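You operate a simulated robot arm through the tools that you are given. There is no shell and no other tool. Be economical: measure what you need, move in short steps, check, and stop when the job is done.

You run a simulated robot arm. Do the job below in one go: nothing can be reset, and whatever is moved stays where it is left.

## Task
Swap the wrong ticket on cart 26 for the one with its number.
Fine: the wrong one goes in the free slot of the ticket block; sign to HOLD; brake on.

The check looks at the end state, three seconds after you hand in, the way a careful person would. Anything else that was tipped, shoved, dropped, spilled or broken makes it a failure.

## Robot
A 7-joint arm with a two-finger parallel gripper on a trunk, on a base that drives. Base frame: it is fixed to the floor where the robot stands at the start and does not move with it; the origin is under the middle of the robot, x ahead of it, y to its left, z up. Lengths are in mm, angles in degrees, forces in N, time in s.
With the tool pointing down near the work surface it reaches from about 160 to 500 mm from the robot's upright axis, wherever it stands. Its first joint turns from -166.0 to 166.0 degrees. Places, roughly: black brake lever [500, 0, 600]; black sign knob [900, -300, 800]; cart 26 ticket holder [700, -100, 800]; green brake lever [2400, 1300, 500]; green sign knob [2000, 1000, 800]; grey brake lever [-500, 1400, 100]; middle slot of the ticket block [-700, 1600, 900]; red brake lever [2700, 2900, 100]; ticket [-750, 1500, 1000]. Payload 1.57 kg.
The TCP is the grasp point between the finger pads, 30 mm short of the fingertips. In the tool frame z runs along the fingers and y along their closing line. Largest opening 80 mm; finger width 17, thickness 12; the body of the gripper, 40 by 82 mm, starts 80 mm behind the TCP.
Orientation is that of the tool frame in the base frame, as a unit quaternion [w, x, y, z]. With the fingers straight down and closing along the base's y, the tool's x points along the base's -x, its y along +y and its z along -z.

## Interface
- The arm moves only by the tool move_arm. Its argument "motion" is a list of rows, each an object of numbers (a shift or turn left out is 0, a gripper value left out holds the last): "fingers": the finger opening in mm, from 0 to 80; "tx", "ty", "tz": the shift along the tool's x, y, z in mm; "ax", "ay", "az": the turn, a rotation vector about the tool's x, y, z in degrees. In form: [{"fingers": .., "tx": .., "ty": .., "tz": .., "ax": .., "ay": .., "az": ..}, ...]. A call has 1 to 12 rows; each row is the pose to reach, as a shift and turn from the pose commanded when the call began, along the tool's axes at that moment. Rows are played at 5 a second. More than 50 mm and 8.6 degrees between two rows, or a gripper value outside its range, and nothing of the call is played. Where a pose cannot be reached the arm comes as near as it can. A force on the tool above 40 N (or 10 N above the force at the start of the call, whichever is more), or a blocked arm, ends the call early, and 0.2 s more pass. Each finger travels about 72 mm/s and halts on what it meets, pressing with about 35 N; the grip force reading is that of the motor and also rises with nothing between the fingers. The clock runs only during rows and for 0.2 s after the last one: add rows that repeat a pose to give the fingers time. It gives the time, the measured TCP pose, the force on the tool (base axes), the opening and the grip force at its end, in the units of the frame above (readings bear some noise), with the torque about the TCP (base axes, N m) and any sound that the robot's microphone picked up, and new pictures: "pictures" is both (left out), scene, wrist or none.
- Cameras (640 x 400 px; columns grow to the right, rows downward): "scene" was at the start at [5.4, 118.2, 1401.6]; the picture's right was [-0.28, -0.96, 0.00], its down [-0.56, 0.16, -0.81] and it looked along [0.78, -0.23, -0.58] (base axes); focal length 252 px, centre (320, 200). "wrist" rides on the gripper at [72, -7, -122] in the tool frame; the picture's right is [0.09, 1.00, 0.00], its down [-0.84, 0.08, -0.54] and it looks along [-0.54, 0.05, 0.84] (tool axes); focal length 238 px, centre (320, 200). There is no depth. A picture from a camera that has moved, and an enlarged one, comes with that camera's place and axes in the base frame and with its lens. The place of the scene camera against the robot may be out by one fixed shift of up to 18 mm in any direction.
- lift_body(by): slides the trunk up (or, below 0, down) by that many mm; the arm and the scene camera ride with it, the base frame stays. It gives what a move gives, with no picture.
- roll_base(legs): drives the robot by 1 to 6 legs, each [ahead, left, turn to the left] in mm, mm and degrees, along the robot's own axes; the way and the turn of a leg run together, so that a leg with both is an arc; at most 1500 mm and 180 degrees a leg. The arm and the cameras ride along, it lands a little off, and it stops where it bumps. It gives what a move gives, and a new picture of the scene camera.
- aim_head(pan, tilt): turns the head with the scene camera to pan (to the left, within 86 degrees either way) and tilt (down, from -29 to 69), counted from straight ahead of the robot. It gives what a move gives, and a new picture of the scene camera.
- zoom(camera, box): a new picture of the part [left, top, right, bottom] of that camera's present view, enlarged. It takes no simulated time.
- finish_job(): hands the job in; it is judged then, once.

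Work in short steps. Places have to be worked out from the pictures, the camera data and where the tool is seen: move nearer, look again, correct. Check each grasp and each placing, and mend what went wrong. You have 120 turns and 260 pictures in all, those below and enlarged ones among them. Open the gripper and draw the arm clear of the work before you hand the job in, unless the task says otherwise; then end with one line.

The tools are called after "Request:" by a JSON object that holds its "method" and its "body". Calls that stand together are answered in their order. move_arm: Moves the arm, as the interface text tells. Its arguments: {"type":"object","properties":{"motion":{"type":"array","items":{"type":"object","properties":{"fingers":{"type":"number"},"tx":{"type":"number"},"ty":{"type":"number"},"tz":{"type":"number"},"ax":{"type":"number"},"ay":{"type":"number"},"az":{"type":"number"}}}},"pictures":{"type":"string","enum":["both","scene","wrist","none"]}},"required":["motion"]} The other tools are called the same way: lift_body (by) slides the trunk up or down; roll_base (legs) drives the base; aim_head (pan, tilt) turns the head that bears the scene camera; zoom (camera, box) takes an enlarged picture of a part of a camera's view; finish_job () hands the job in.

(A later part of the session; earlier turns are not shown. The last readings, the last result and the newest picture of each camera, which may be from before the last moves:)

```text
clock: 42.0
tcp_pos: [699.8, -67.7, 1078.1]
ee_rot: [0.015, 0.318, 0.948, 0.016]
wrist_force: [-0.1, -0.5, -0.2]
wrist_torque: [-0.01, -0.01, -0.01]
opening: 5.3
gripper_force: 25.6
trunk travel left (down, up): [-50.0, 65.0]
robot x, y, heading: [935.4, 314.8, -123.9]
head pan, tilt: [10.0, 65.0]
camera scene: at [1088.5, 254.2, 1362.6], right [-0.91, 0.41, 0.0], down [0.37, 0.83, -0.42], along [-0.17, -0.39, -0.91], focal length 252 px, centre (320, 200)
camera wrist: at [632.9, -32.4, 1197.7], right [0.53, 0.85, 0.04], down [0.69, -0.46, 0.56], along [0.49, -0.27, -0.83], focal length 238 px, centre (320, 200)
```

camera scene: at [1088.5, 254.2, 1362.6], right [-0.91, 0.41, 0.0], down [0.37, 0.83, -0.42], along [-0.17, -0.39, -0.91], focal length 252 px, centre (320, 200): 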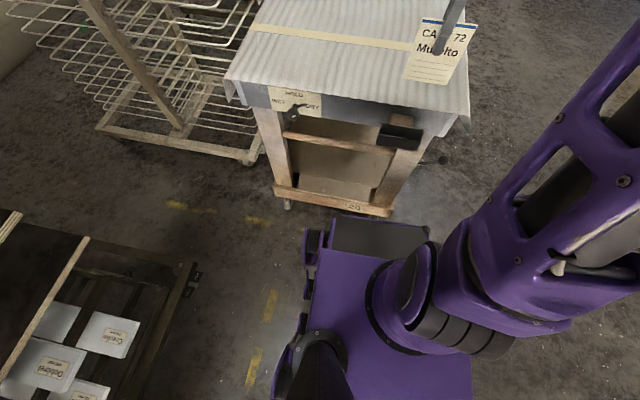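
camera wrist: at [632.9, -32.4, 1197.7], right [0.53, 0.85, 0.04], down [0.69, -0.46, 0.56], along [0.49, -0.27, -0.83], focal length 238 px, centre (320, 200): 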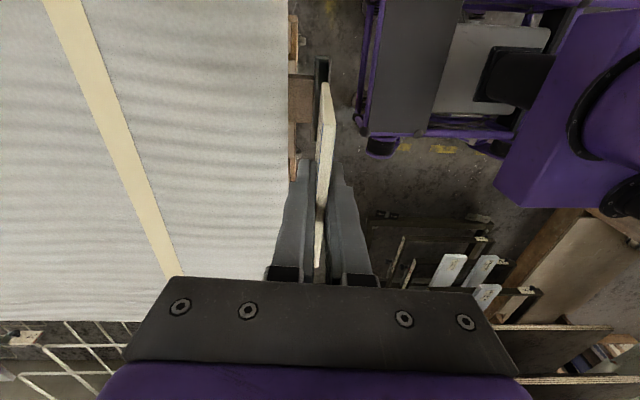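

The CART 72 ticket is out and held. I'll back away from the cart, turn toward the ticket block (bearing ~142°), and look.

Request:
{"method": "roll_base", "body": {"legs": [[-250, 0, 0], [0, 0, -94]]}}

Request:
{"method": "aim_head", "body": {"pan": 0, "tilt": 25}}

```text
clock: 47.9
tcp_pos: [716.8, 782.6, 1076.2]
ee_rot: [0.021, 0.913, 0.408, 0.0]
wrist_force: [-0.2, -0.3, -1.6]
wrist_torque: [0.0, 0.02, 0.03]
opening: 5.3
gripper_force: 25.4
trunk travel left (down, up): [-50.0, 65.0]
robot x, y, heading: [1079.3, 514.9, 141.5]
head pan, tilt: [10.0, 65.0]
camera scene: at [1016.1, 383.3, 1362.6], right [0.48, 0.88, 0.0], down [0.8, -0.43, -0.42], along [-0.37, 0.2, -0.91], focal length 252 px, centre (320, 200)
```

scene: 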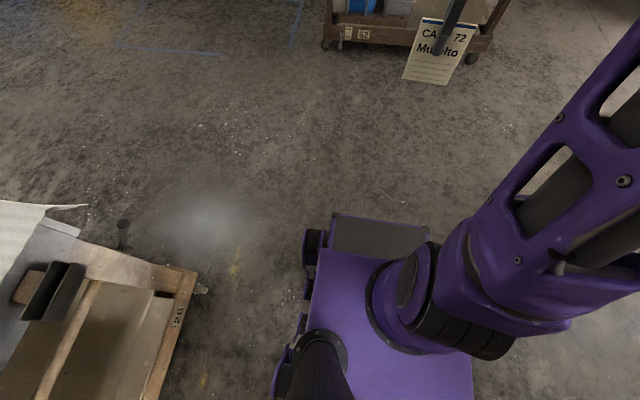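

```text
clock: 49.0
tcp_pos: [716.4, 783.0, 1076.7]
ee_rot: [0.021, 0.913, 0.409, -0.001]
wrist_force: [-0.2, -0.1, -0.2]
wrist_torque: [-0.01, 0.0, 0.02]
opening: 5.4
gripper_force: 25.5
trunk travel left (down, up): [-50.0, 65.0]
robot x, y, heading: [1075.6, 518.3, 141.3]
head pan, tilt: [0.0, 25.0]
camera scene: at [997.5, 411.7, 1418.1], right [0.62, 0.78, 0.0], down [0.33, -0.26, -0.91], along [-0.71, 0.57, -0.42], focal length 252 px, centre (320, 200)
```

scene: 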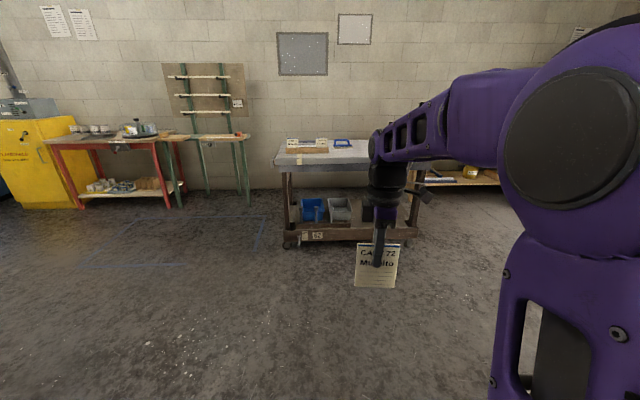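

A cart with a ticket block on top is ahead. Zooming.

Request:
{"method": "zoom", "body": {"camera": "scene", "box": [260, 120, 440, 260]}}

Request:
{"method": "zoom", "body": {"camera": "scene", "box": [275, 125, 375, 175]}}

```text
2.86 times, centred on (350, 190) of scene
camera zoom: at [997.5, 411.7, 1418.1], right [0.62, 0.78, 0.0], down [0.33, -0.26, -0.91], along [-0.71, 0.57, -0.42], focal length 721 px, centre (234, 229)
```

zoom: 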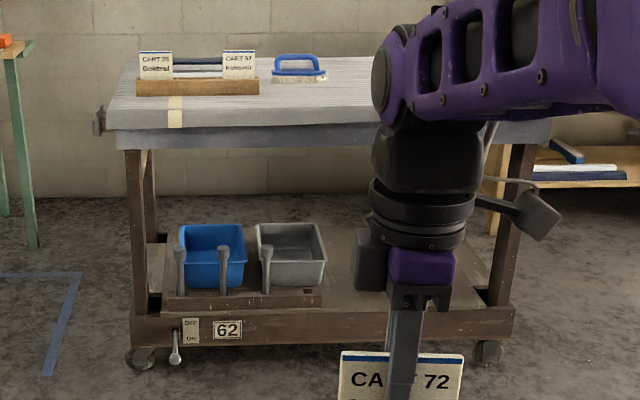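

```text
6.40 times, centred on (325, 150) of scene
camera zoom: at [997.5, 411.7, 1418.1], right [0.62, 0.78, 0.0], down [0.33, -0.26, -0.91], along [-0.71, 0.57, -0.42], focal length 1616 px, centre (288, 520)
```

zoom: 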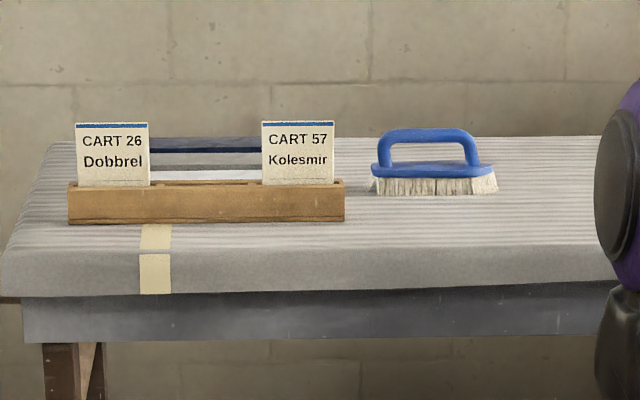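

The block on cart 62 holds CART 26 on the left and CART 57 on the right, with the middle slot free. A grey brake lever on cart 62 sticks out low in front, so I must not bump it. Driving closer to measure.

Request:
{"method": "roll_base", "body": {"legs": [[1100, 0, 0]]}}

Request:
{"method": "aim_head", "body": {"pan": 8, "tilt": 38}}

```text
clock: 54.6
tcp_pos: [-150.1, 1479.3, 1077.1]
ee_rot: [0.022, 0.913, 0.407, 0.0]
wrist_force: [0.1, 0.0, 0.2]
wrist_torque: [-0.03, 0.02, 0.02]
opening: 5.2
gripper_force: 25.1
trunk travel left (down, up): [-50.0, 65.0]
robot x, y, heading: [213.6, 1211.4, 141.2]
head pan, tilt: [0.0, 25.0]
camera scene: at [130.6, 1107.4, 1418.2], right [0.63, 0.78, 0.0], down [0.33, -0.26, -0.91], along [-0.71, 0.57, -0.42], focal length 252 px, centre (320, 200)
```

scene: 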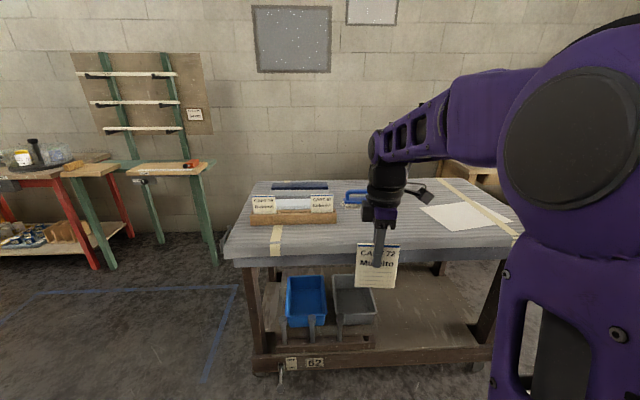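

```text
clock: 55.4
tcp_pos: [-150.2, 1477.3, 1076.3]
ee_rot: [0.021, 0.913, 0.407, -0.001]
wrist_force: [-0.4, 0.0, -0.6]
wrist_torque: [0.0, -0.05, -0.01]
opening: 5.5
gripper_force: 25.5
trunk travel left (down, up): [-50.0, 65.0]
robot x, y, heading: [209.0, 1216.3, 141.0]
head pan, tilt: [8.0, 38.0]
camera scene: at [128.2, 1093.9, 1397.9], right [0.51, 0.86, 0.0], down [0.53, -0.32, -0.79], along [-0.68, 0.4, -0.62], focal length 252 px, centre (320, 200)
```

scene: 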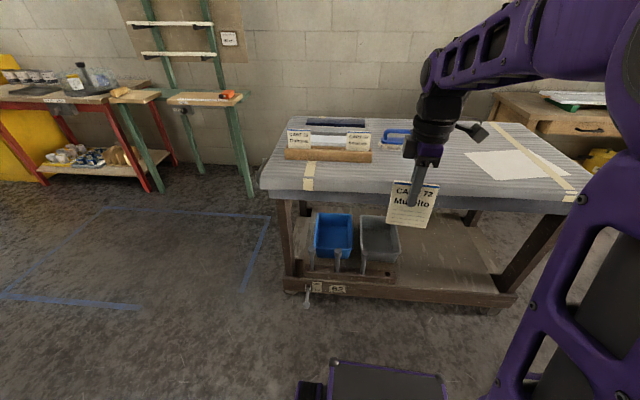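

Zooming on the block, and on the cart bottom with its lever.

Request:
{"method": "zoom", "body": {"camera": "scene", "box": [260, 110, 420, 210]}}

Request:
{"method": "zoom", "body": {"camera": "scene", "box": [270, 250, 370, 320]}}

```text
4.00 times, centred on (340, 160) of scene
camera zoom: at [128.2, 1093.9, 1397.9], right [0.51, 0.86, 0.0], down [0.53, -0.32, -0.79], along [-0.68, 0.4, -0.62], focal length 1010 px, centre (240, 360)
```

zoom: 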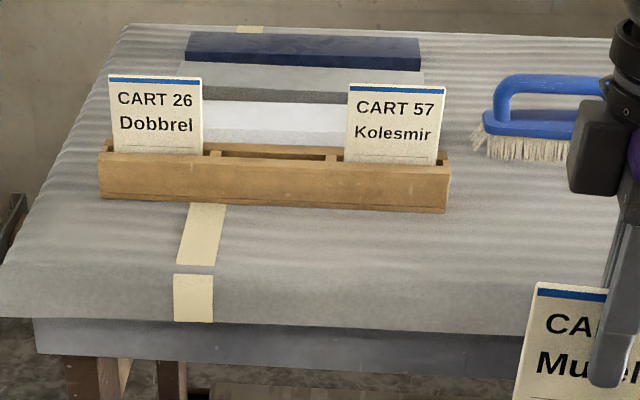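

```text
5.71 times, centred on (320, 285) of scene
camera zoom: at [128.2, 1093.9, 1397.9], right [0.51, 0.86, 0.0], down [0.53, -0.32, -0.79], along [-0.68, 0.4, -0.62], focal length 1443 px, centre (320, -286)
```

zoom: 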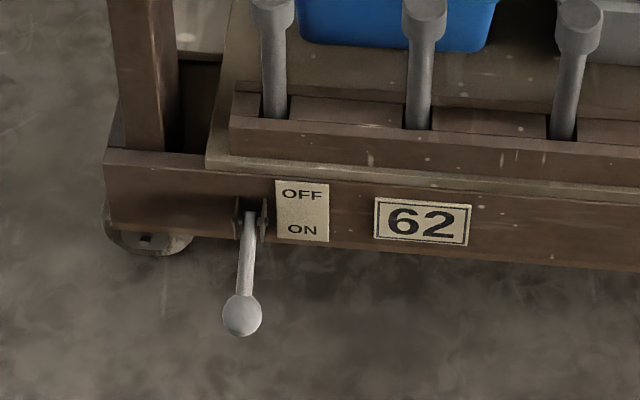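

Table top ≈ 917, block front centre ≈ (-600,1560), slot ≈ (-620,1575), facing bearing ≈ 143°. The arm's reach from the base will be tight, so I'll test in free space how far ahead the tool can extend pointing down.

Request:
{"method": "move_arm", "body": {"motion": [{"ty": -20, "tz": 15}, {"ty": -40, "tz": 30}, {"ty": -70, "tz": 50}, {"ty": -100, "tz": 50}, {"ty": -130, "tz": 50}, {"ty": -160, "tz": 50}, {"ty": -160, "tz": 50}], "pictures": "scene"}}

```text
clock: 57.0
tcp_pos: [-266.9, 1583.9, 1020.1]
ee_rot: [0.021, 0.913, 0.407, 0.0]
wrist_force: [0.0, 0.4, -1.1]
wrist_torque: [0.0, 0.04, 0.02]
opening: 5.2
gripper_force: 26.3
trunk travel left (down, up): [-50.0, 65.0]
robot x, y, heading: [211.7, 1215.8, 141.2]
head pan, tilt: [8.0, 38.0]
camera scene: at [128.1, 1094.0, 1397.9], right [0.51, 0.86, 0.0], down [0.53, -0.32, -0.79], along [-0.68, 0.4, -0.62], focal length 252 px, centre (320, 200)
```

scene: 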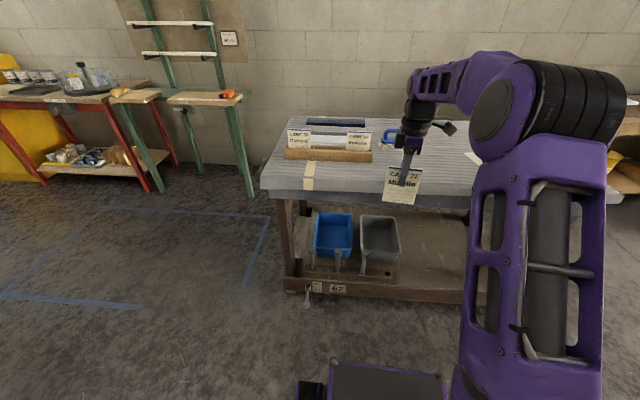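

The arm reaches at least 600 mm ahead, enough to work from the front while staying clear of the lever. I'll retract and raise the ticket, then drive to about 600 mm in front of the block.

Request:
{"method": "move_arm", "body": {"motion": [{"ty": 40, "tz": -30}, {"ty": 80, "tz": -70}, {"ty": 120, "tz": -80}, {"ty": 150, "tz": -80}, {"ty": 150, "tz": -80}], "pictures": "none"}}

Request:
{"method": "roll_base", "body": {"legs": [[0, 217, 2.2], [230, 0, 0]]}}

Request:
{"method": "aim_head", "body": {"pan": 5, "tilt": 60}}

```text
refused: row 2 steps farther than a row can; nothing moved
```

```text
clock: 61.0
tcp_pos: [-599.4, 1529.1, 1020.7]
ee_rot: [0.021, 0.904, 0.428, -0.001]
wrist_force: [-0.2, 0.1, -1.1]
wrist_torque: [0.01, 0.02, -0.01]
opening: 5.3
gripper_force: 25.9
trunk travel left (down, up): [-50.0, 65.0]
robot x, y, heading: [-108.9, 1180.0, 144.0]
head pan, tilt: [8.0, 38.0]
camera scene: at [-182.9, 1057.2, 1397.9], right [0.47, 0.88, 0.0], down [0.54, -0.29, -0.79], along [-0.69, 0.37, -0.62], focal length 252 px, centre (320, 200)
```

scene: 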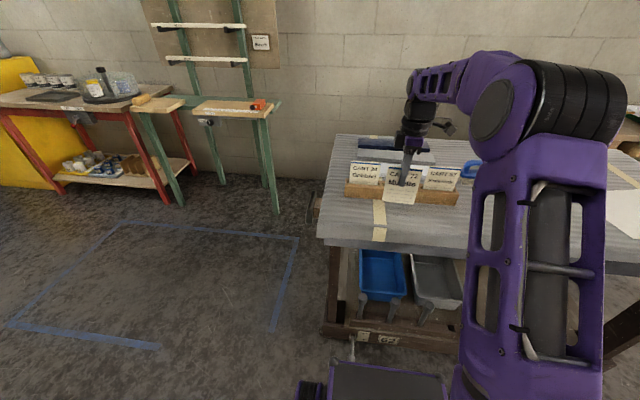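

```text
clock: 61.9
tcp_pos: [-600.3, 1529.2, 1020.6]
ee_rot: [0.021, 0.904, 0.427, 0.0]
wrist_force: [-0.3, 0.1, -0.9]
wrist_torque: [-0.01, -0.02, -0.02]
opening: 5.2
gripper_force: 25.1
trunk travel left (down, up): [-50.0, 65.0]
robot x, y, heading: [-106.5, 1181.7, 143.7]
head pan, tilt: [5.0, 60.0]
camera scene: at [-163.9, 1051.0, 1368.2], right [0.52, 0.85, 0.0], down [0.74, -0.45, -0.5], along [-0.43, 0.26, -0.87], focal length 252 px, centre (320, 200)
```

scene: 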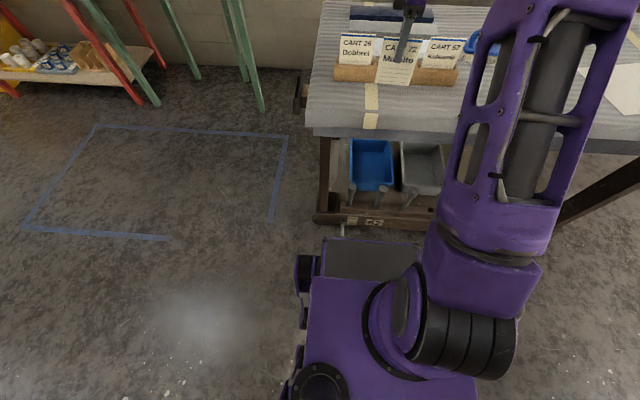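

The row was refused, so the arm stayed extended while driving, but it touched nothing (forces near zero). I'll raise the ticket now and look.

Request:
{"method": "move_arm", "body": {"motion": [{"tz": -35}, {"tz": -70}, {"tz": -70}], "pictures": "wrist"}}

Request:
{"method": "zoom", "body": {"camera": "scene", "box": [300, 0, 500, 130]}}

Request:
{"method": "zoom", "body": {"camera": "scene", "box": [290, 190, 430, 290]}}

```text
clock: 62.7
tcp_pos: [-601.9, 1532.1, 1091.5]
ee_rot: [0.022, 0.904, 0.427, 0.0]
wrist_force: [-0.2, 0.0, 0.1]
wrist_torque: [0.0, -0.03, 0.0]
opening: 5.4
gripper_force: 26.1
trunk travel left (down, up): [-50.0, 65.0]
robot x, y, heading: [-113.7, 1179.3, 143.7]
head pan, tilt: [5.0, 60.0]
camera wrist: at [-563.6, 1596.7, 1211.4], right [0.83, -0.56, 0.04], down [-0.48, -0.68, 0.56], along [-0.29, -0.48, -0.83], focal length 238 px, centre (320, 200)
```

wrist: 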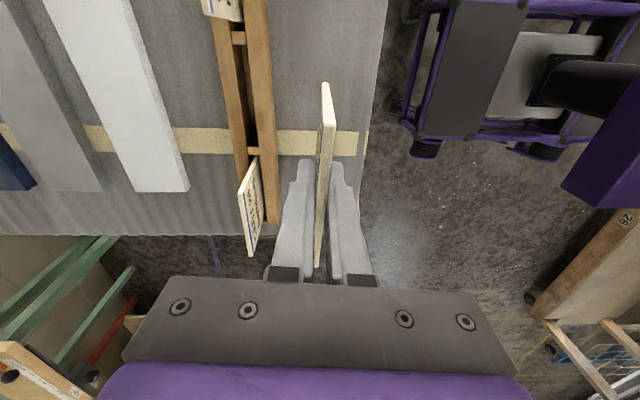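

```text
3.08 times, centred on (400, 65) of scene
camera zoom: at [-163.8, 1050.9, 1368.2], right [0.52, 0.85, 0.0], down [0.74, -0.45, -0.5], along [-0.43, 0.26, -0.87], focal length 777 px, centre (74, 615)
```

zoom: 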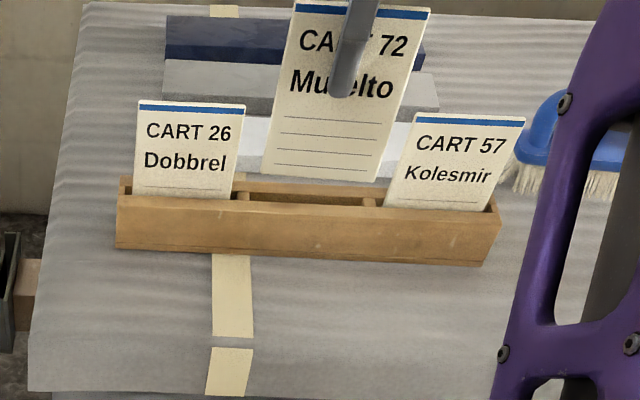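

```text
4.00 times, centred on (360, 240) of scene
camera zoom: at [-163.8, 1050.9, 1368.2], right [0.52, 0.85, 0.0], down [0.74, -0.45, -0.5], along [-0.43, 0.26, -0.87], focal length 1010 px, centre (160, 40)
```

zoom: 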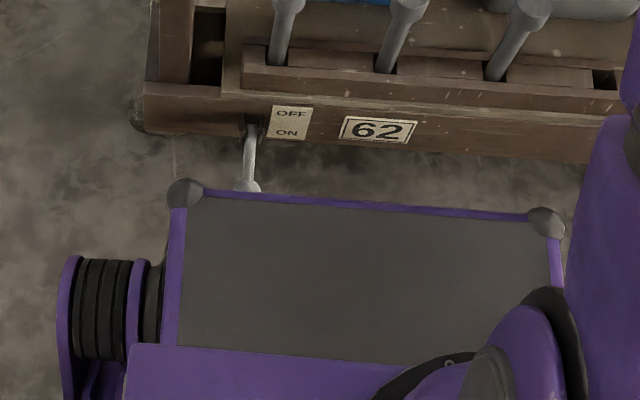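

Base and lever look clear. I need the slot's height, so I'll take a second wrist view from a higher and further-ahead pose.

Request:
{"method": "zoom", "body": {"camera": "wrist", "box": [180, 0, 340, 270]}}

Request:
{"method": "move_arm", "body": {"motion": [{"tz": -35}, {"tz": -70}, {"ty": -30, "tz": -70}, {"ty": -50, "tz": -70}, {"ty": -50, "tz": -70}], "pictures": "wrist"}}

Request:
{"method": "zoom", "body": {"camera": "wrist", "box": [200, 0, 360, 270]}}

```text
1.48 times, centred on (260, 135) of wrist
camera zoom: at [-563.6, 1596.7, 1211.4], right [0.83, -0.56, 0.04], down [-0.48, -0.68, 0.56], along [-0.29, -0.48, -0.83], focal length 353 px, centre (409, 296)
```

zoom: 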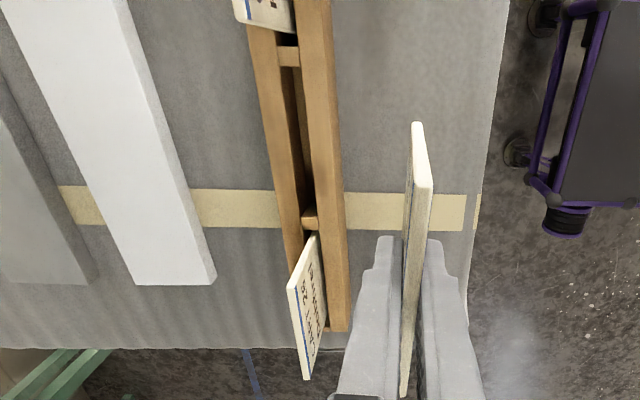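

```text
clock: 63.9
tcp_pos: [-616.4, 1546.5, 1161.2]
ee_rot: [0.021, 0.904, 0.427, 0.0]
wrist_force: [-0.3, 0.3, -1.7]
wrist_torque: [0.01, 0.02, 0.0]
opening: 5.1
gripper_force: 25.4
out of reach, approached as far as the arm can: row 3, 4, 5
trunk travel left (down, up): [-50.0, 65.0]
robot x, y, heading: [-109.1, 1176.8, 143.8]
head pan, tilt: [5.0, 60.0]
camera wrist: at [-580.4, 1612.5, 1280.6], right [0.83, -0.56, 0.04], down [-0.48, -0.68, 0.56], along [-0.29, -0.48, -0.83], focal length 238 px, centre (320, 200)
```

wrist: 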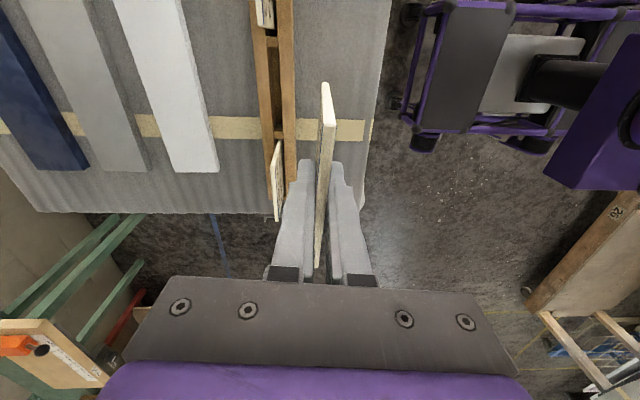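

```text
1.48 times, centred on (280, 135) of wrist
camera zoom: at [-580.4, 1612.5, 1280.6], right [0.83, -0.56, 0.04], down [-0.48, -0.68, 0.56], along [-0.29, -0.48, -0.83], focal length 353 px, centre (379, 296)
```

zoom: 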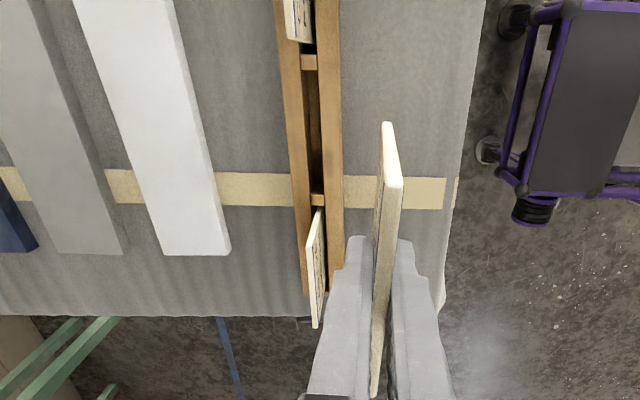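

Triangulating from the two wrist views: divider tops at z≈922, free slot centre ≈ (-655,1590) along bearing 54°, CART 26 ticket top centre ≈ (-717,1498,1015). I'm ~683 mm away, so I'll sidestep right past the lever by 125 mm and then advance 85 mm.

Request:
{"method": "roll_base", "body": {"legs": [[0, -125, 0]]}}

Request:
{"method": "zoom", "body": {"camera": "scene", "box": [240, 170, 440, 300]}}

```text
clock: 65.7
tcp_pos: [-543.9, 1647.6, 1159.9]
ee_rot: [0.021, 0.904, 0.428, 0.0]
wrist_force: [0.5, 0.1, -0.9]
wrist_torque: [-0.02, 0.02, 0.02]
opening: 5.2
gripper_force: 26.4
trunk travel left (down, up): [-50.0, 65.0]
robot x, y, heading: [-34.5, 1276.1, 143.7]
head pan, tilt: [5.0, 60.0]
camera scene: at [-89.7, 1152.0, 1368.2], right [0.52, 0.85, 0.0], down [0.74, -0.45, -0.5], along [-0.43, 0.26, -0.87], focal length 252 px, centre (320, 200)
```

scene: 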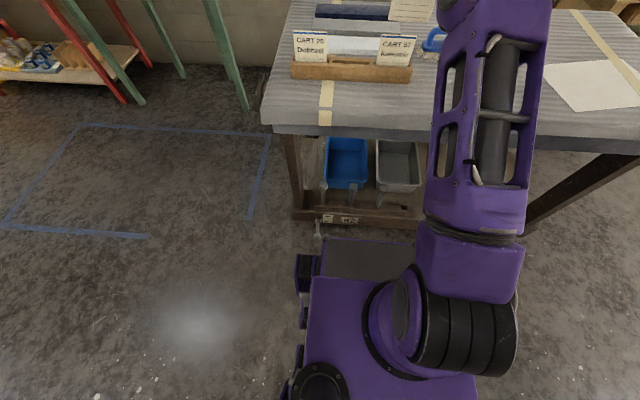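

```text
3.08 times, centred on (340, 235) of scene
camera zoom: at [-89.7, 1152.0, 1368.2], right [0.52, 0.85, 0.0], down [0.74, -0.45, -0.5], along [-0.43, 0.26, -0.87], focal length 777 px, centre (258, 92)
```

zoom: 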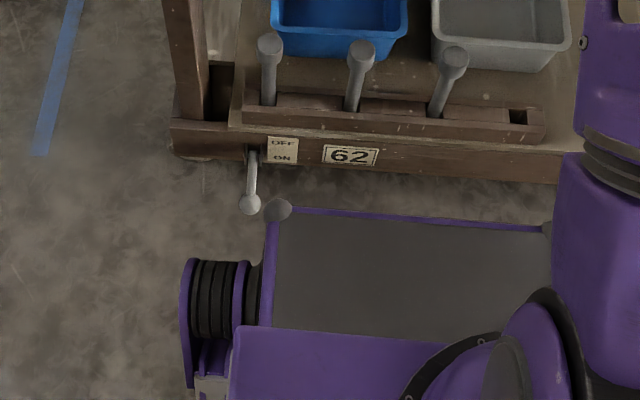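

The lever knob is only ~20 mm left of the base's front corner, so I'll shift 40 mm more to the right before advancing.

Request:
{"method": "roll_base", "body": {"legs": [[0, -40, 0], [80, 0, 0]]}}

Request:
{"method": "zoom", "body": {"camera": "scene", "box": [240, 170, 440, 300]}}

```text
clock: 67.5
tcp_pos: [-583.3, 1729.0, 1159.9]
ee_rot: [0.021, 0.904, 0.428, 0.001]
wrist_force: [-0.8, -0.1, -0.6]
wrist_torque: [0.0, 0.02, -0.01]
opening: 5.2
gripper_force: 25.2
trunk travel left (down, up): [-50.0, 65.0]
robot x, y, heading: [-73.9, 1360.4, 143.6]
head pan, tilt: [5.0, 60.0]
camera scene: at [-130.4, 1231.6, 1368.1], right [0.52, 0.85, 0.0], down [0.74, -0.45, -0.5], along [-0.43, 0.26, -0.87], focal length 252 px, centre (320, 200)
```

scene: 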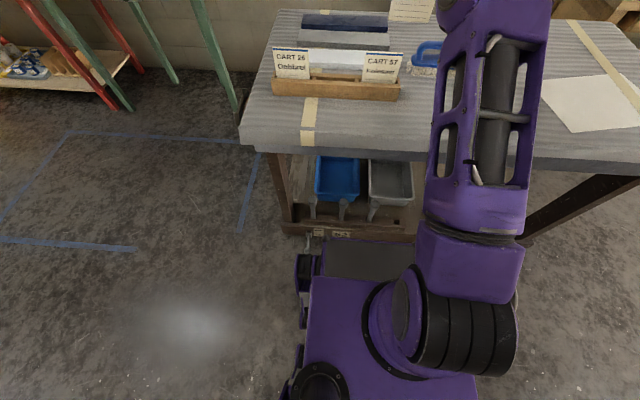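

```text
3.08 times, centred on (340, 235) of scene
camera zoom: at [-130.4, 1231.6, 1368.1], right [0.52, 0.85, 0.0], down [0.74, -0.45, -0.5], along [-0.43, 0.26, -0.87], focal length 777 px, centre (258, 92)
```

zoom: 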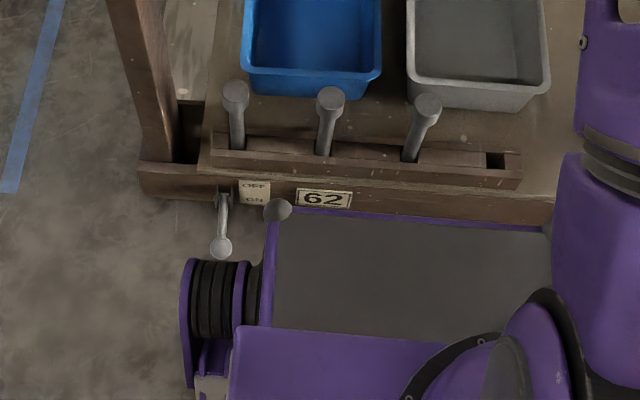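

Clear of lever and frame by several centimetres. I'll raise the trunk for reach, then move the ticket over the free slot, squaring its angle, and stop above the block.

Request:
{"method": "lift_body", "body": {"by": 60}}

Request:
{"method": "move_arm", "body": {"motion": [{"tx": -40, "ty": 7}, {"tx": -80, "ty": 14, "ax": 1.1, "ay": 0.5, "az": -1.6}, {"tx": -120, "ty": 20, "ax": 2.2, "ay": 1, "az": -3.3}, {"tx": -150, "ty": 27, "ax": 2.2, "ay": 1, "az": -3.3}, {"tx": -150, "ty": 27, "tz": 40, "ax": 2.2, "ay": 1, "az": -3.3}, {"tx": -150, "ty": 27, "tz": 80, "ax": 2.2, "ay": 1, "az": -3.3}, {"tx": -150, "ty": 27, "tz": 80, "ax": 2.2, "ay": 1, "az": -3.3}], "pictures": "both"}}

```text
clock: 68.5
tcp_pos: [-582.8, 1729.4, 1219.9]
ee_rot: [0.022, 0.904, 0.427, 0.001]
wrist_force: [0.7, -0.7, -0.5]
wrist_torque: [-0.02, -0.03, -0.01]
opening: 5.3
gripper_force: 25.8
trunk travel left (down, up): [-110.0, 5.0]
robot x, y, heading: [-76.6, 1362.6, 143.6]
head pan, tilt: [5.0, 60.0]
```

```text
clock: 70.1
tcp_pos: [-657.4, 1592.2, 1143.2]
ee_rot: [0.001, 0.891, 0.453, -0.001]
wrist_force: [0.7, -0.1, -0.8]
wrist_torque: [0.0, -0.02, -0.04]
opening: 5.3
gripper_force: 25.3
trunk travel left (down, up): [-110.0, 5.0]
robot x, y, heading: [-76.3, 1358.4, 143.8]
head pan, tilt: [5.0, 60.0]
camera scene: at [-130.5, 1231.7, 1428.2], right [0.52, 0.85, 0.0], down [0.74, -0.45, -0.5], along [-0.43, 0.26, -0.87], focal length 252 px, centre (320, 200)
camera wrist: at [-620.7, 1655.2, 1265.9], right [0.86, -0.51, 0.0], down [-0.43, -0.72, 0.54], along [-0.28, -0.47, -0.84], focal length 238 px, centre (320, 200)
```

scene: 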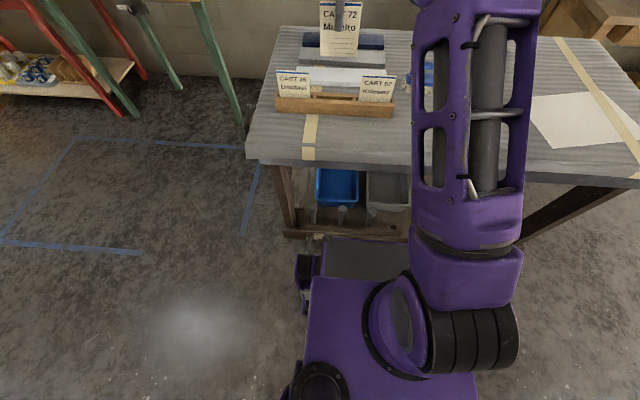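
wrist: 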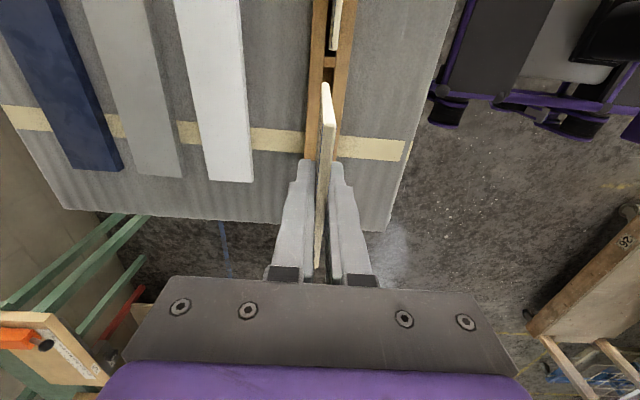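

Aligned and vertical; ticket is ~3 mm behind the slot line. I'll correct that and descend to just above the block, then look.

Request:
{"method": "move_arm", "body": {"motion": [{"ty": 3, "tz": 30}, {"ty": 3, "tz": 60}, {"ty": 3, "tz": 80}, {"ty": 3, "tz": 80}], "pictures": "both"}}

Request:
{"method": "zoom", "body": {"camera": "wrist", "box": [250, 0, 400, 180]}}

Request:
{"method": "zoom", "body": {"camera": "scene", "box": [250, 0, 420, 130]}}

```text
clock: 71.1
tcp_pos: [-652.9, 1592.4, 1063.7]
ee_rot: [0.0, 0.891, 0.454, 0.0]
wrist_force: [0.2, 0.3, 0.5]
wrist_torque: [0.0, -0.02, 0.0]
opening: 5.2
gripper_force: 25.4
trunk travel left (down, up): [-110.0, 5.0]
robot x, y, heading: [-76.5, 1358.8, 143.9]
head pan, tilt: [5.0, 60.0]
camera scene: at [-130.5, 1231.7, 1428.2], right [0.52, 0.85, 0.0], down [0.74, -0.45, -0.5], along [-0.43, 0.26, -0.87], focal length 252 px, centre (320, 200)
camera wrist: at [-618.0, 1653.9, 1185.9], right [0.86, -0.51, 0.0], down [-0.43, -0.72, 0.54], along [-0.28, -0.47, -0.84], focal length 238 px, centre (320, 200)
```

scene: 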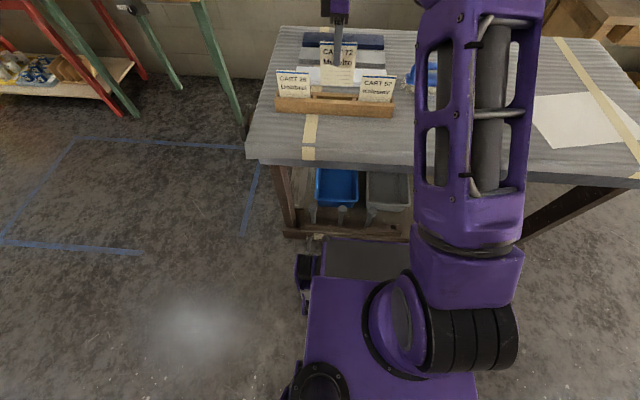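
wrist: 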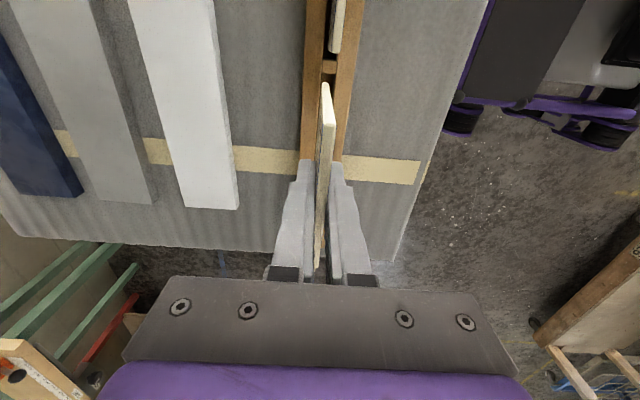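

```text
2.22 times, centred on (325, 90) of wrist
camera zoom: at [-618.0, 1653.9, 1185.9], right [0.86, -0.51, 0.0], down [-0.43, -0.72, 0.54], along [-0.28, -0.47, -0.84], focal length 530 px, centre (309, 444)
```

zoom: 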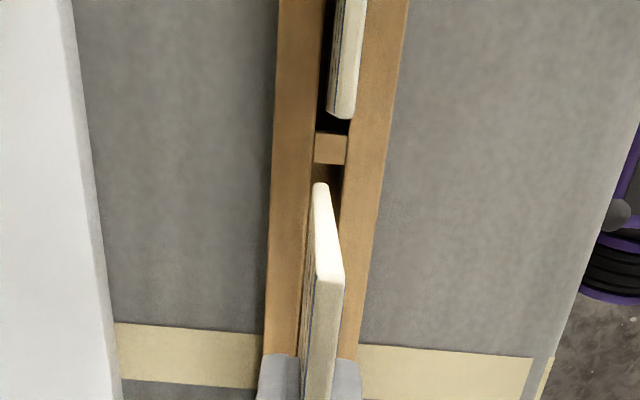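

```text
3.08 times, centred on (335, 65) of scene
camera zoom: at [-130.5, 1231.7, 1428.2], right [0.52, 0.85, 0.0], down [0.74, -0.45, -0.5], along [-0.43, 0.26, -0.87], focal length 777 px, centre (274, 615)
```

zoom: 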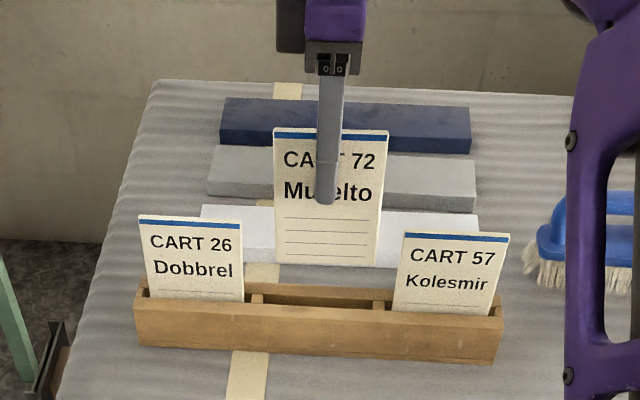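

Ticket is about 2.5 mm short of the slot's centre line. I'll correct it and lower into the slot.

Request:
{"method": "move_arm", "body": {"motion": [{"tx": -1.5, "ty": 2.5, "tz": 10}, {"tx": -1.5, "ty": 2.5, "tz": 22}, {"tx": -1.5, "ty": 2.5, "tz": 34}, {"tx": -1.5, "ty": 2.5, "tz": 45}, {"tx": -1.5, "ty": 2.5, "tz": 45}], "pictures": "both"}}

Request:
{"method": "zoom", "body": {"camera": "scene", "box": [250, 0, 420, 130]}}

Request:
{"method": "zoom", "body": {"camera": "wrist", "box": [250, 0, 400, 180]}}

```text
clock: 72.3
tcp_pos: [-653.0, 1588.6, 1018.2]
ee_rot: [0.001, 0.892, 0.453, -0.001]
wrist_force: [-1.0, -0.2, 0.0]
wrist_torque: [0.02, 0.01, 0.02]
opening: 5.5
gripper_force: 25.5
trunk travel left (down, up): [-110.0, 5.0]
robot x, y, heading: [-75.9, 1359.4, 143.3]
head pan, tilt: [5.0, 60.0]
camera scene: at [-130.5, 1231.7, 1428.2], right [0.52, 0.85, 0.0], down [0.74, -0.45, -0.5], along [-0.43, 0.26, -0.87], focal length 252 px, centre (320, 200)
camera wrist: at [-616.9, 1651.0, 1141.1], right [0.86, -0.51, 0.0], down [-0.43, -0.72, 0.54], along [-0.28, -0.47, -0.84], focal length 238 px, centre (320, 200)
```

scene: 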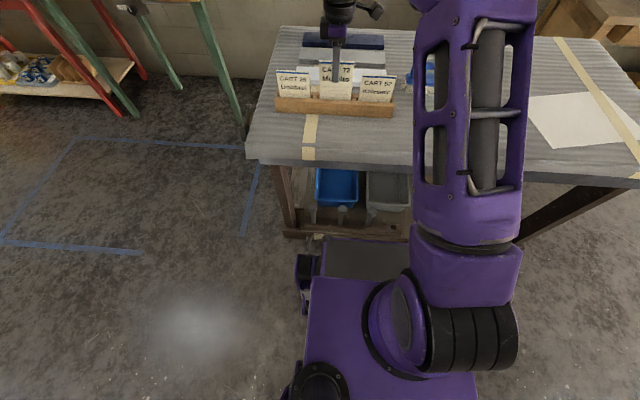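
wrist: 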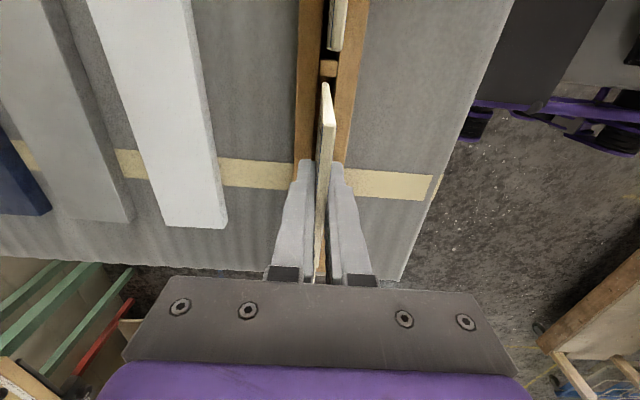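

```text
3.08 times, centred on (335, 65) of scene
camera zoom: at [-130.5, 1231.7, 1428.2], right [0.52, 0.85, 0.0], down [0.74, -0.45, -0.5], along [-0.43, 0.26, -0.87], focal length 777 px, centre (274, 615)
```

zoom: 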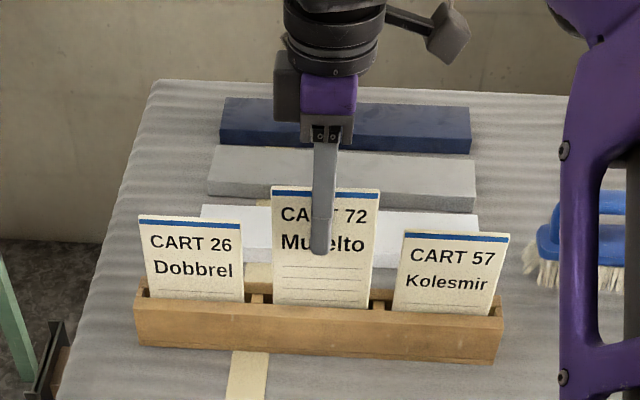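

```text
2.22 times, centred on (325, 90) of wrist
camera zoom: at [-616.9, 1651.0, 1141.1], right [0.86, -0.51, 0.0], down [-0.43, -0.72, 0.54], along [-0.28, -0.47, -0.84], focal length 530 px, centre (309, 444)
```

zoom: 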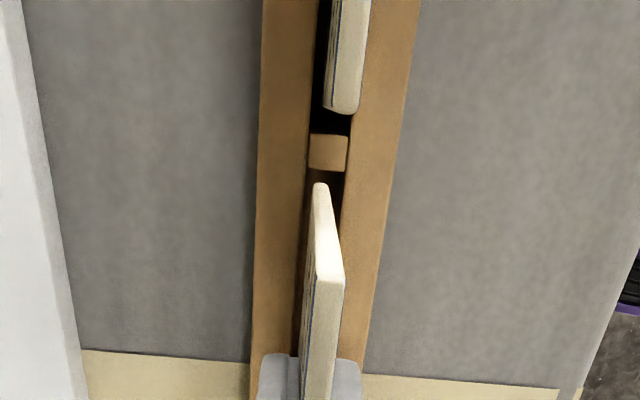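

It's entering cleanly with no force. Continuing down in small steps until it bottoms.

Request:
{"method": "move_arm", "body": {"motion": [{"ty": 1.5, "tz": 7}, {"ty": 1.5, "tz": 14}, {"ty": 1.5, "tz": 20}, {"ty": 1.5, "tz": 25}, {"ty": 1.5, "tz": 30}, {"ty": 1.5, "tz": 34}, {"ty": 1.5, "tz": 34}], "pictures": "both"}}

Request:
{"method": "zoom", "body": {"camera": "scene", "box": [250, 0, 420, 130]}}

```text
clock: 73.9
tcp_pos: [-652.0, 1588.5, 987.1]
ee_rot: [-0.002, 0.891, 0.453, -0.003]
wrist_force: [3.1, 1.3, 18.2]
wrist_torque: [-0.57, 0.31, 0.07]
opening: 5.5
gripper_force: 25.4
trunk travel left (down, up): [-110.0, 5.0]
robot x, y, heading: [-73.5, 1360.4, 143.6]
head pan, tilt: [5.0, 60.0]
camera scene: at [-128.8, 1231.3, 1428.5], right [0.52, 0.85, 0.0], down [0.74, -0.45, -0.5], along [-0.43, 0.26, -0.87], focal length 252 px, centre (320, 200)
camera wrist: at [-615.1, 1649.6, 1109.7], right [0.86, -0.51, -0.01], down [-0.43, -0.72, 0.54], along [-0.28, -0.46, -0.84], focal length 238 px, centre (320, 200)
```

scene: 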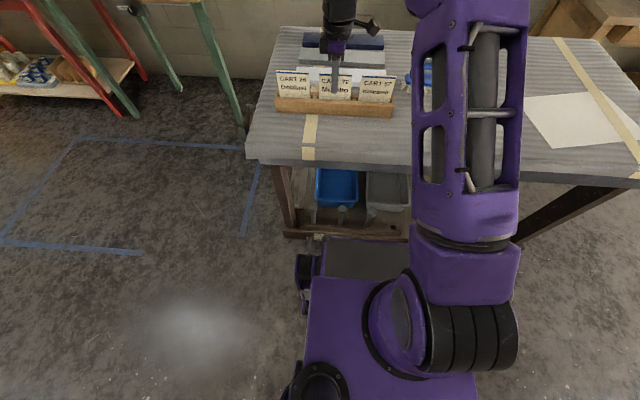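
wrist: 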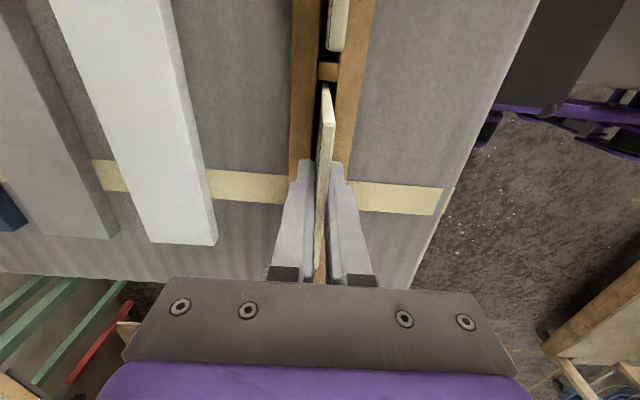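

```text
3.08 times, centred on (335, 65) of scene
camera zoom: at [-128.8, 1231.3, 1428.5], right [0.52, 0.85, 0.0], down [0.74, -0.45, -0.5], along [-0.43, 0.26, -0.87], focal length 777 px, centre (274, 615)
```

zoom: 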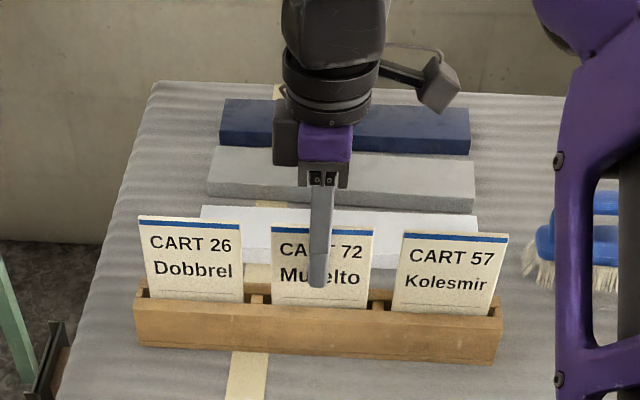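

It's bottomed (18 N) and level with its neighbours. I'll ease up 2 mm, open, and rise straight out.

Request:
{"method": "move_arm", "body": {"motion": [{"tz": -3}, {"tz": -3, "fingers": 22}, {"tz": -3, "fingers": 22}, {"tz": -40, "fingers": 22}, {"tz": -80, "fingers": 22}, {"tz": -115, "fingers": 22}, {"tz": -115, "fingers": 22}], "pictures": "both"}}

Request:
{"method": "zoom", "body": {"camera": "scene", "box": [250, 0, 420, 130]}}

Request:
{"method": "zoom", "body": {"camera": "wrist", "box": [250, 0, 400, 280]}}

```text
clock: 75.5
tcp_pos: [-652.7, 1587.7, 1100.2]
ee_rot: [0.001, 0.891, 0.453, 0.0]
wrist_force: [-0.2, -0.3, 0.6]
wrist_torque: [0.0, -0.03, 0.03]
opening: 22.0
gripper_force: 0.1
trunk travel left (down, up): [-110.0, 5.0]
robot x, y, heading: [-75.6, 1355.9, 143.8]
head pan, tilt: [5.0, 60.0]
camera scene: at [-130.4, 1231.6, 1428.2], right [0.52, 0.85, 0.0], down [0.74, -0.45, -0.5], along [-0.43, 0.26, -0.87], focal length 252 px, centre (320, 200)
camera wrist: at [-616.1, 1650.0, 1222.2], right [0.86, -0.51, 0.0], down [-0.43, -0.72, 0.54], along [-0.28, -0.47, -0.84], focal length 238 px, centre (320, 200)
```

scene: 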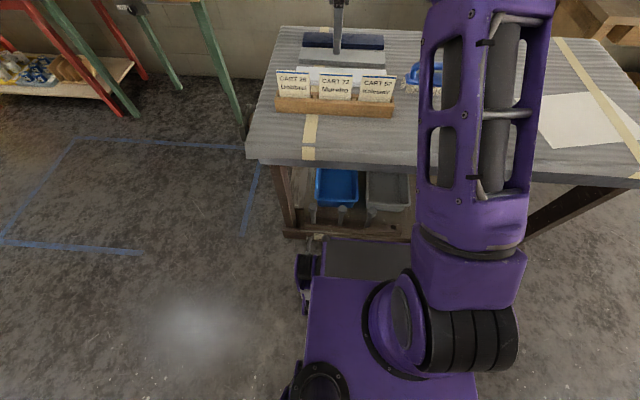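
wrist: 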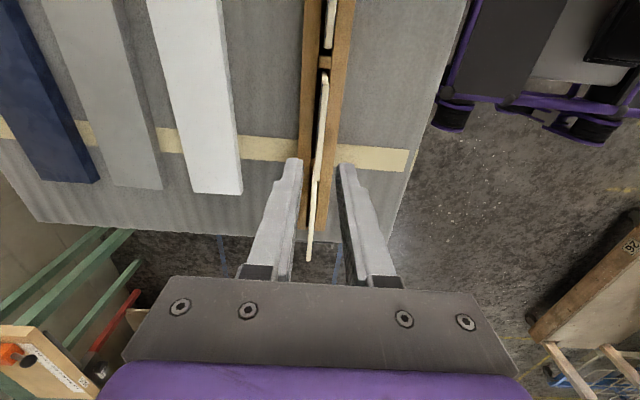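

```text
3.08 times, centred on (335, 65) of scene
camera zoom: at [-130.4, 1231.6, 1428.2], right [0.52, 0.85, 0.0], down [0.74, -0.45, -0.5], along [-0.43, 0.26, -0.87], focal length 777 px, centre (274, 615)
```

zoom: 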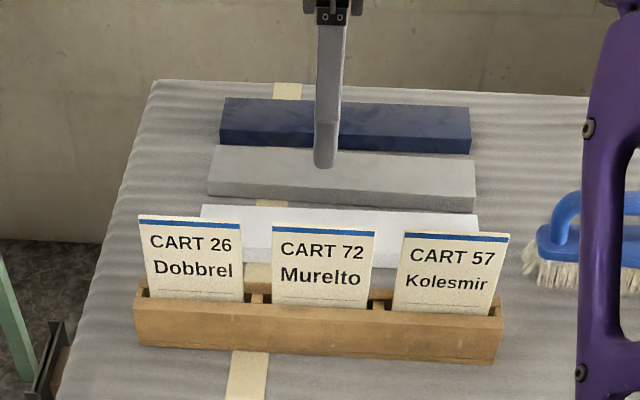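

```text
1.43 times, centred on (325, 140) of wrist
camera zoom: at [-616.1, 1650.0, 1222.2], right [0.86, -0.51, 0.0], down [-0.43, -0.72, 0.54], along [-0.28, -0.47, -0.84], focal length 340 px, centre (313, 286)
```

zoom: 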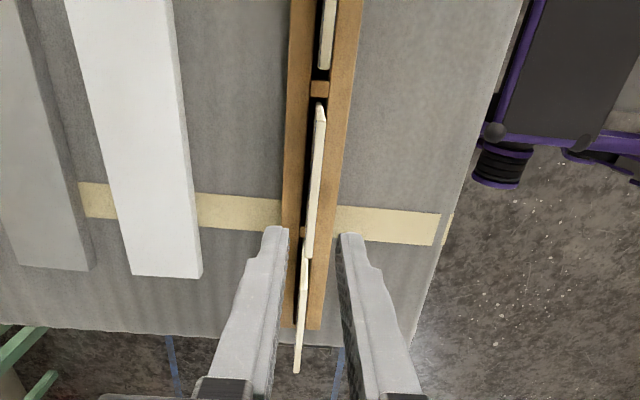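

CART 72 sits fully in the middle slot. Next is CART 26: I'll shift 108 mm along the block at this height with fingers at 34 mm and check.

Request:
{"method": "move_arm", "body": {"motion": [{"tx": -40, "fingers": 34}, {"tx": -80}, {"tx": -108, "ty": -1}, {"tx": -108, "ty": -1}], "pictures": "both"}}

Request:
{"method": "zoom", "body": {"camera": "wrist", "box": [250, 0, 400, 280]}}

```text
clock: 76.5
tcp_pos: [-716.8, 1499.8, 1100.3]
ee_rot: [0.0, 0.891, 0.454, 0.0]
wrist_force: [0.4, 0.1, -0.7]
wrist_torque: [0.01, -0.01, -0.02]
opening: 33.7
gripper_force: 0.1
trunk travel left (down, up): [-110.0, 5.0]
robot x, y, heading: [-75.2, 1363.9, 143.6]
head pan, tilt: [5.0, 60.0]
camera scene: at [-130.5, 1231.6, 1428.1], right [0.52, 0.85, 0.0], down [0.74, -0.45, -0.5], along [-0.43, 0.26, -0.87], focal length 252 px, centre (320, 200)
camera wrist: at [-680.4, 1562.9, 1222.3], right [0.86, -0.51, 0.0], down [-0.43, -0.72, 0.54], along [-0.28, -0.47, -0.84], focal length 238 px, centre (320, 200)
```

scene: 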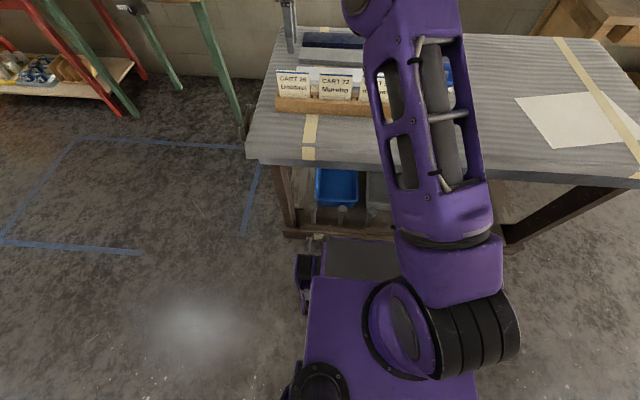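
wrist: 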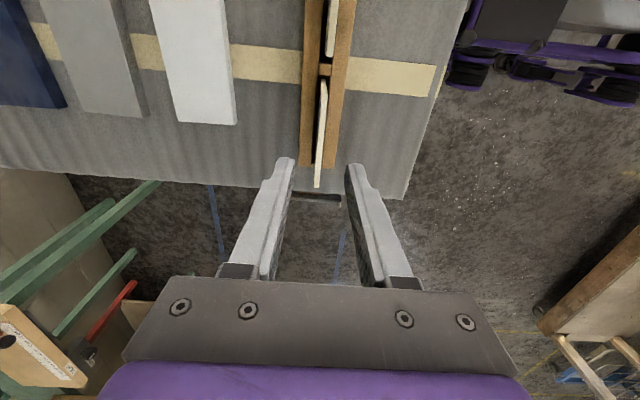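

```text
1.43 times, centred on (325, 140) of wrist
camera zoom: at [-680.4, 1562.9, 1222.3], right [0.86, -0.51, 0.0], down [-0.43, -0.72, 0.54], along [-0.28, -0.47, -0.84], focal length 340 px, centre (313, 286)
```

zoom: 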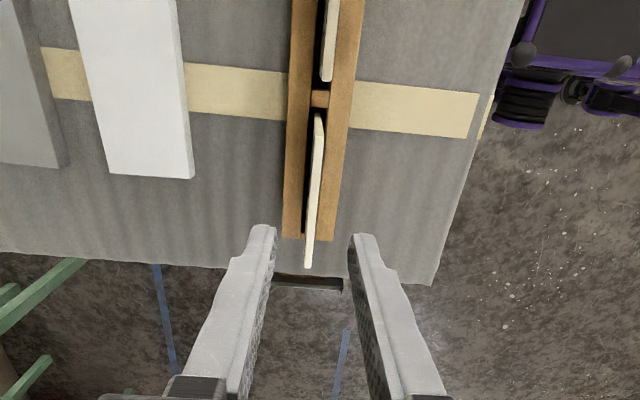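

CART 26 appears centred the same way as 72 did. I'll make a small shift and descend to grasp height (TCP z ≈ 1000).

Request:
{"method": "move_arm", "body": {"motion": [{"tx": -4, "ty": -1, "tz": 40}, {"tx": -4, "ty": -1, "tz": 75}, {"tx": -4, "ty": -1, "tz": 99}, {"tx": -4, "ty": -1, "tz": 99}], "pictures": "both"}}

Request:
{"method": "zoom", "body": {"camera": "scene", "box": [250, 0, 420, 130]}}

```text
clock: 77.5
tcp_pos: [-719.2, 1496.3, 999.1]
ee_rot: [0.0, 0.892, 0.453, 0.0]
wrist_force: [0.1, 0.7, -0.5]
wrist_torque: [0.03, 0.01, 0.0]
opening: 34.0
gripper_force: 0.0
trunk travel left (down, up): [-110.0, 5.0]
robot x, y, heading: [-73.5, 1358.3, 143.7]
head pan, tilt: [5.0, 60.0]
camera scene: at [-130.5, 1231.7, 1428.2], right [0.52, 0.85, 0.0], down [0.74, -0.45, -0.5], along [-0.43, 0.26, -0.87], focal length 252 px, centre (320, 200)
camera wrist: at [-682.8, 1559.7, 1122.6], right [0.86, -0.51, 0.0], down [-0.43, -0.72, 0.54], along [-0.28, -0.47, -0.84], focal length 238 px, centre (320, 200)
```

scene: 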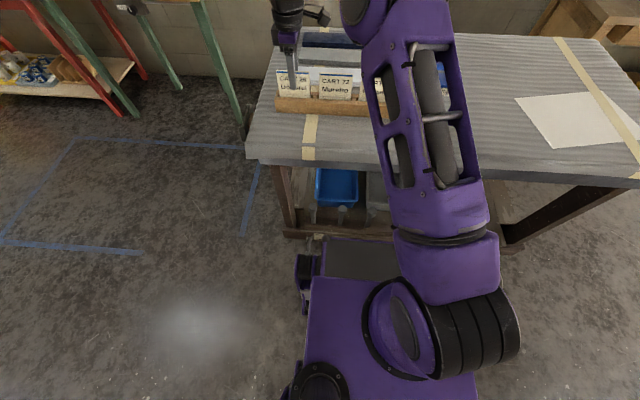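
wrist: 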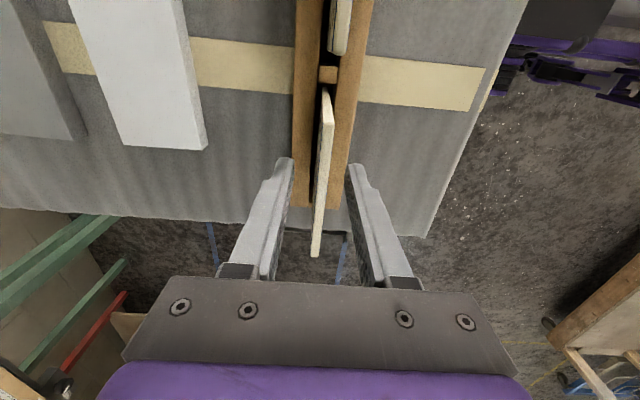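

```text
3.08 times, centred on (335, 65) of scene
camera zoom: at [-130.5, 1231.7, 1428.2], right [0.52, 0.85, 0.0], down [0.74, -0.45, -0.5], along [-0.43, 0.26, -0.87], focal length 777 px, centre (274, 615)
```

zoom: 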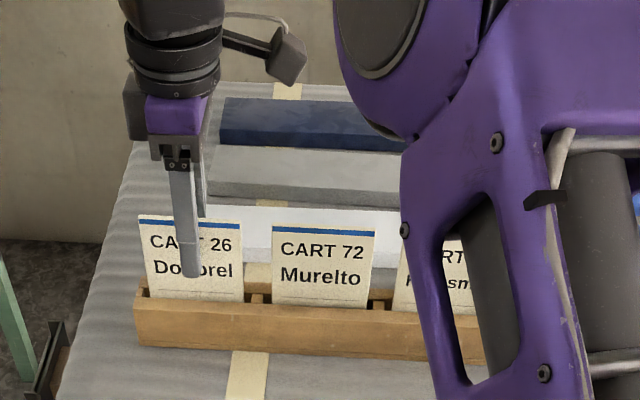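

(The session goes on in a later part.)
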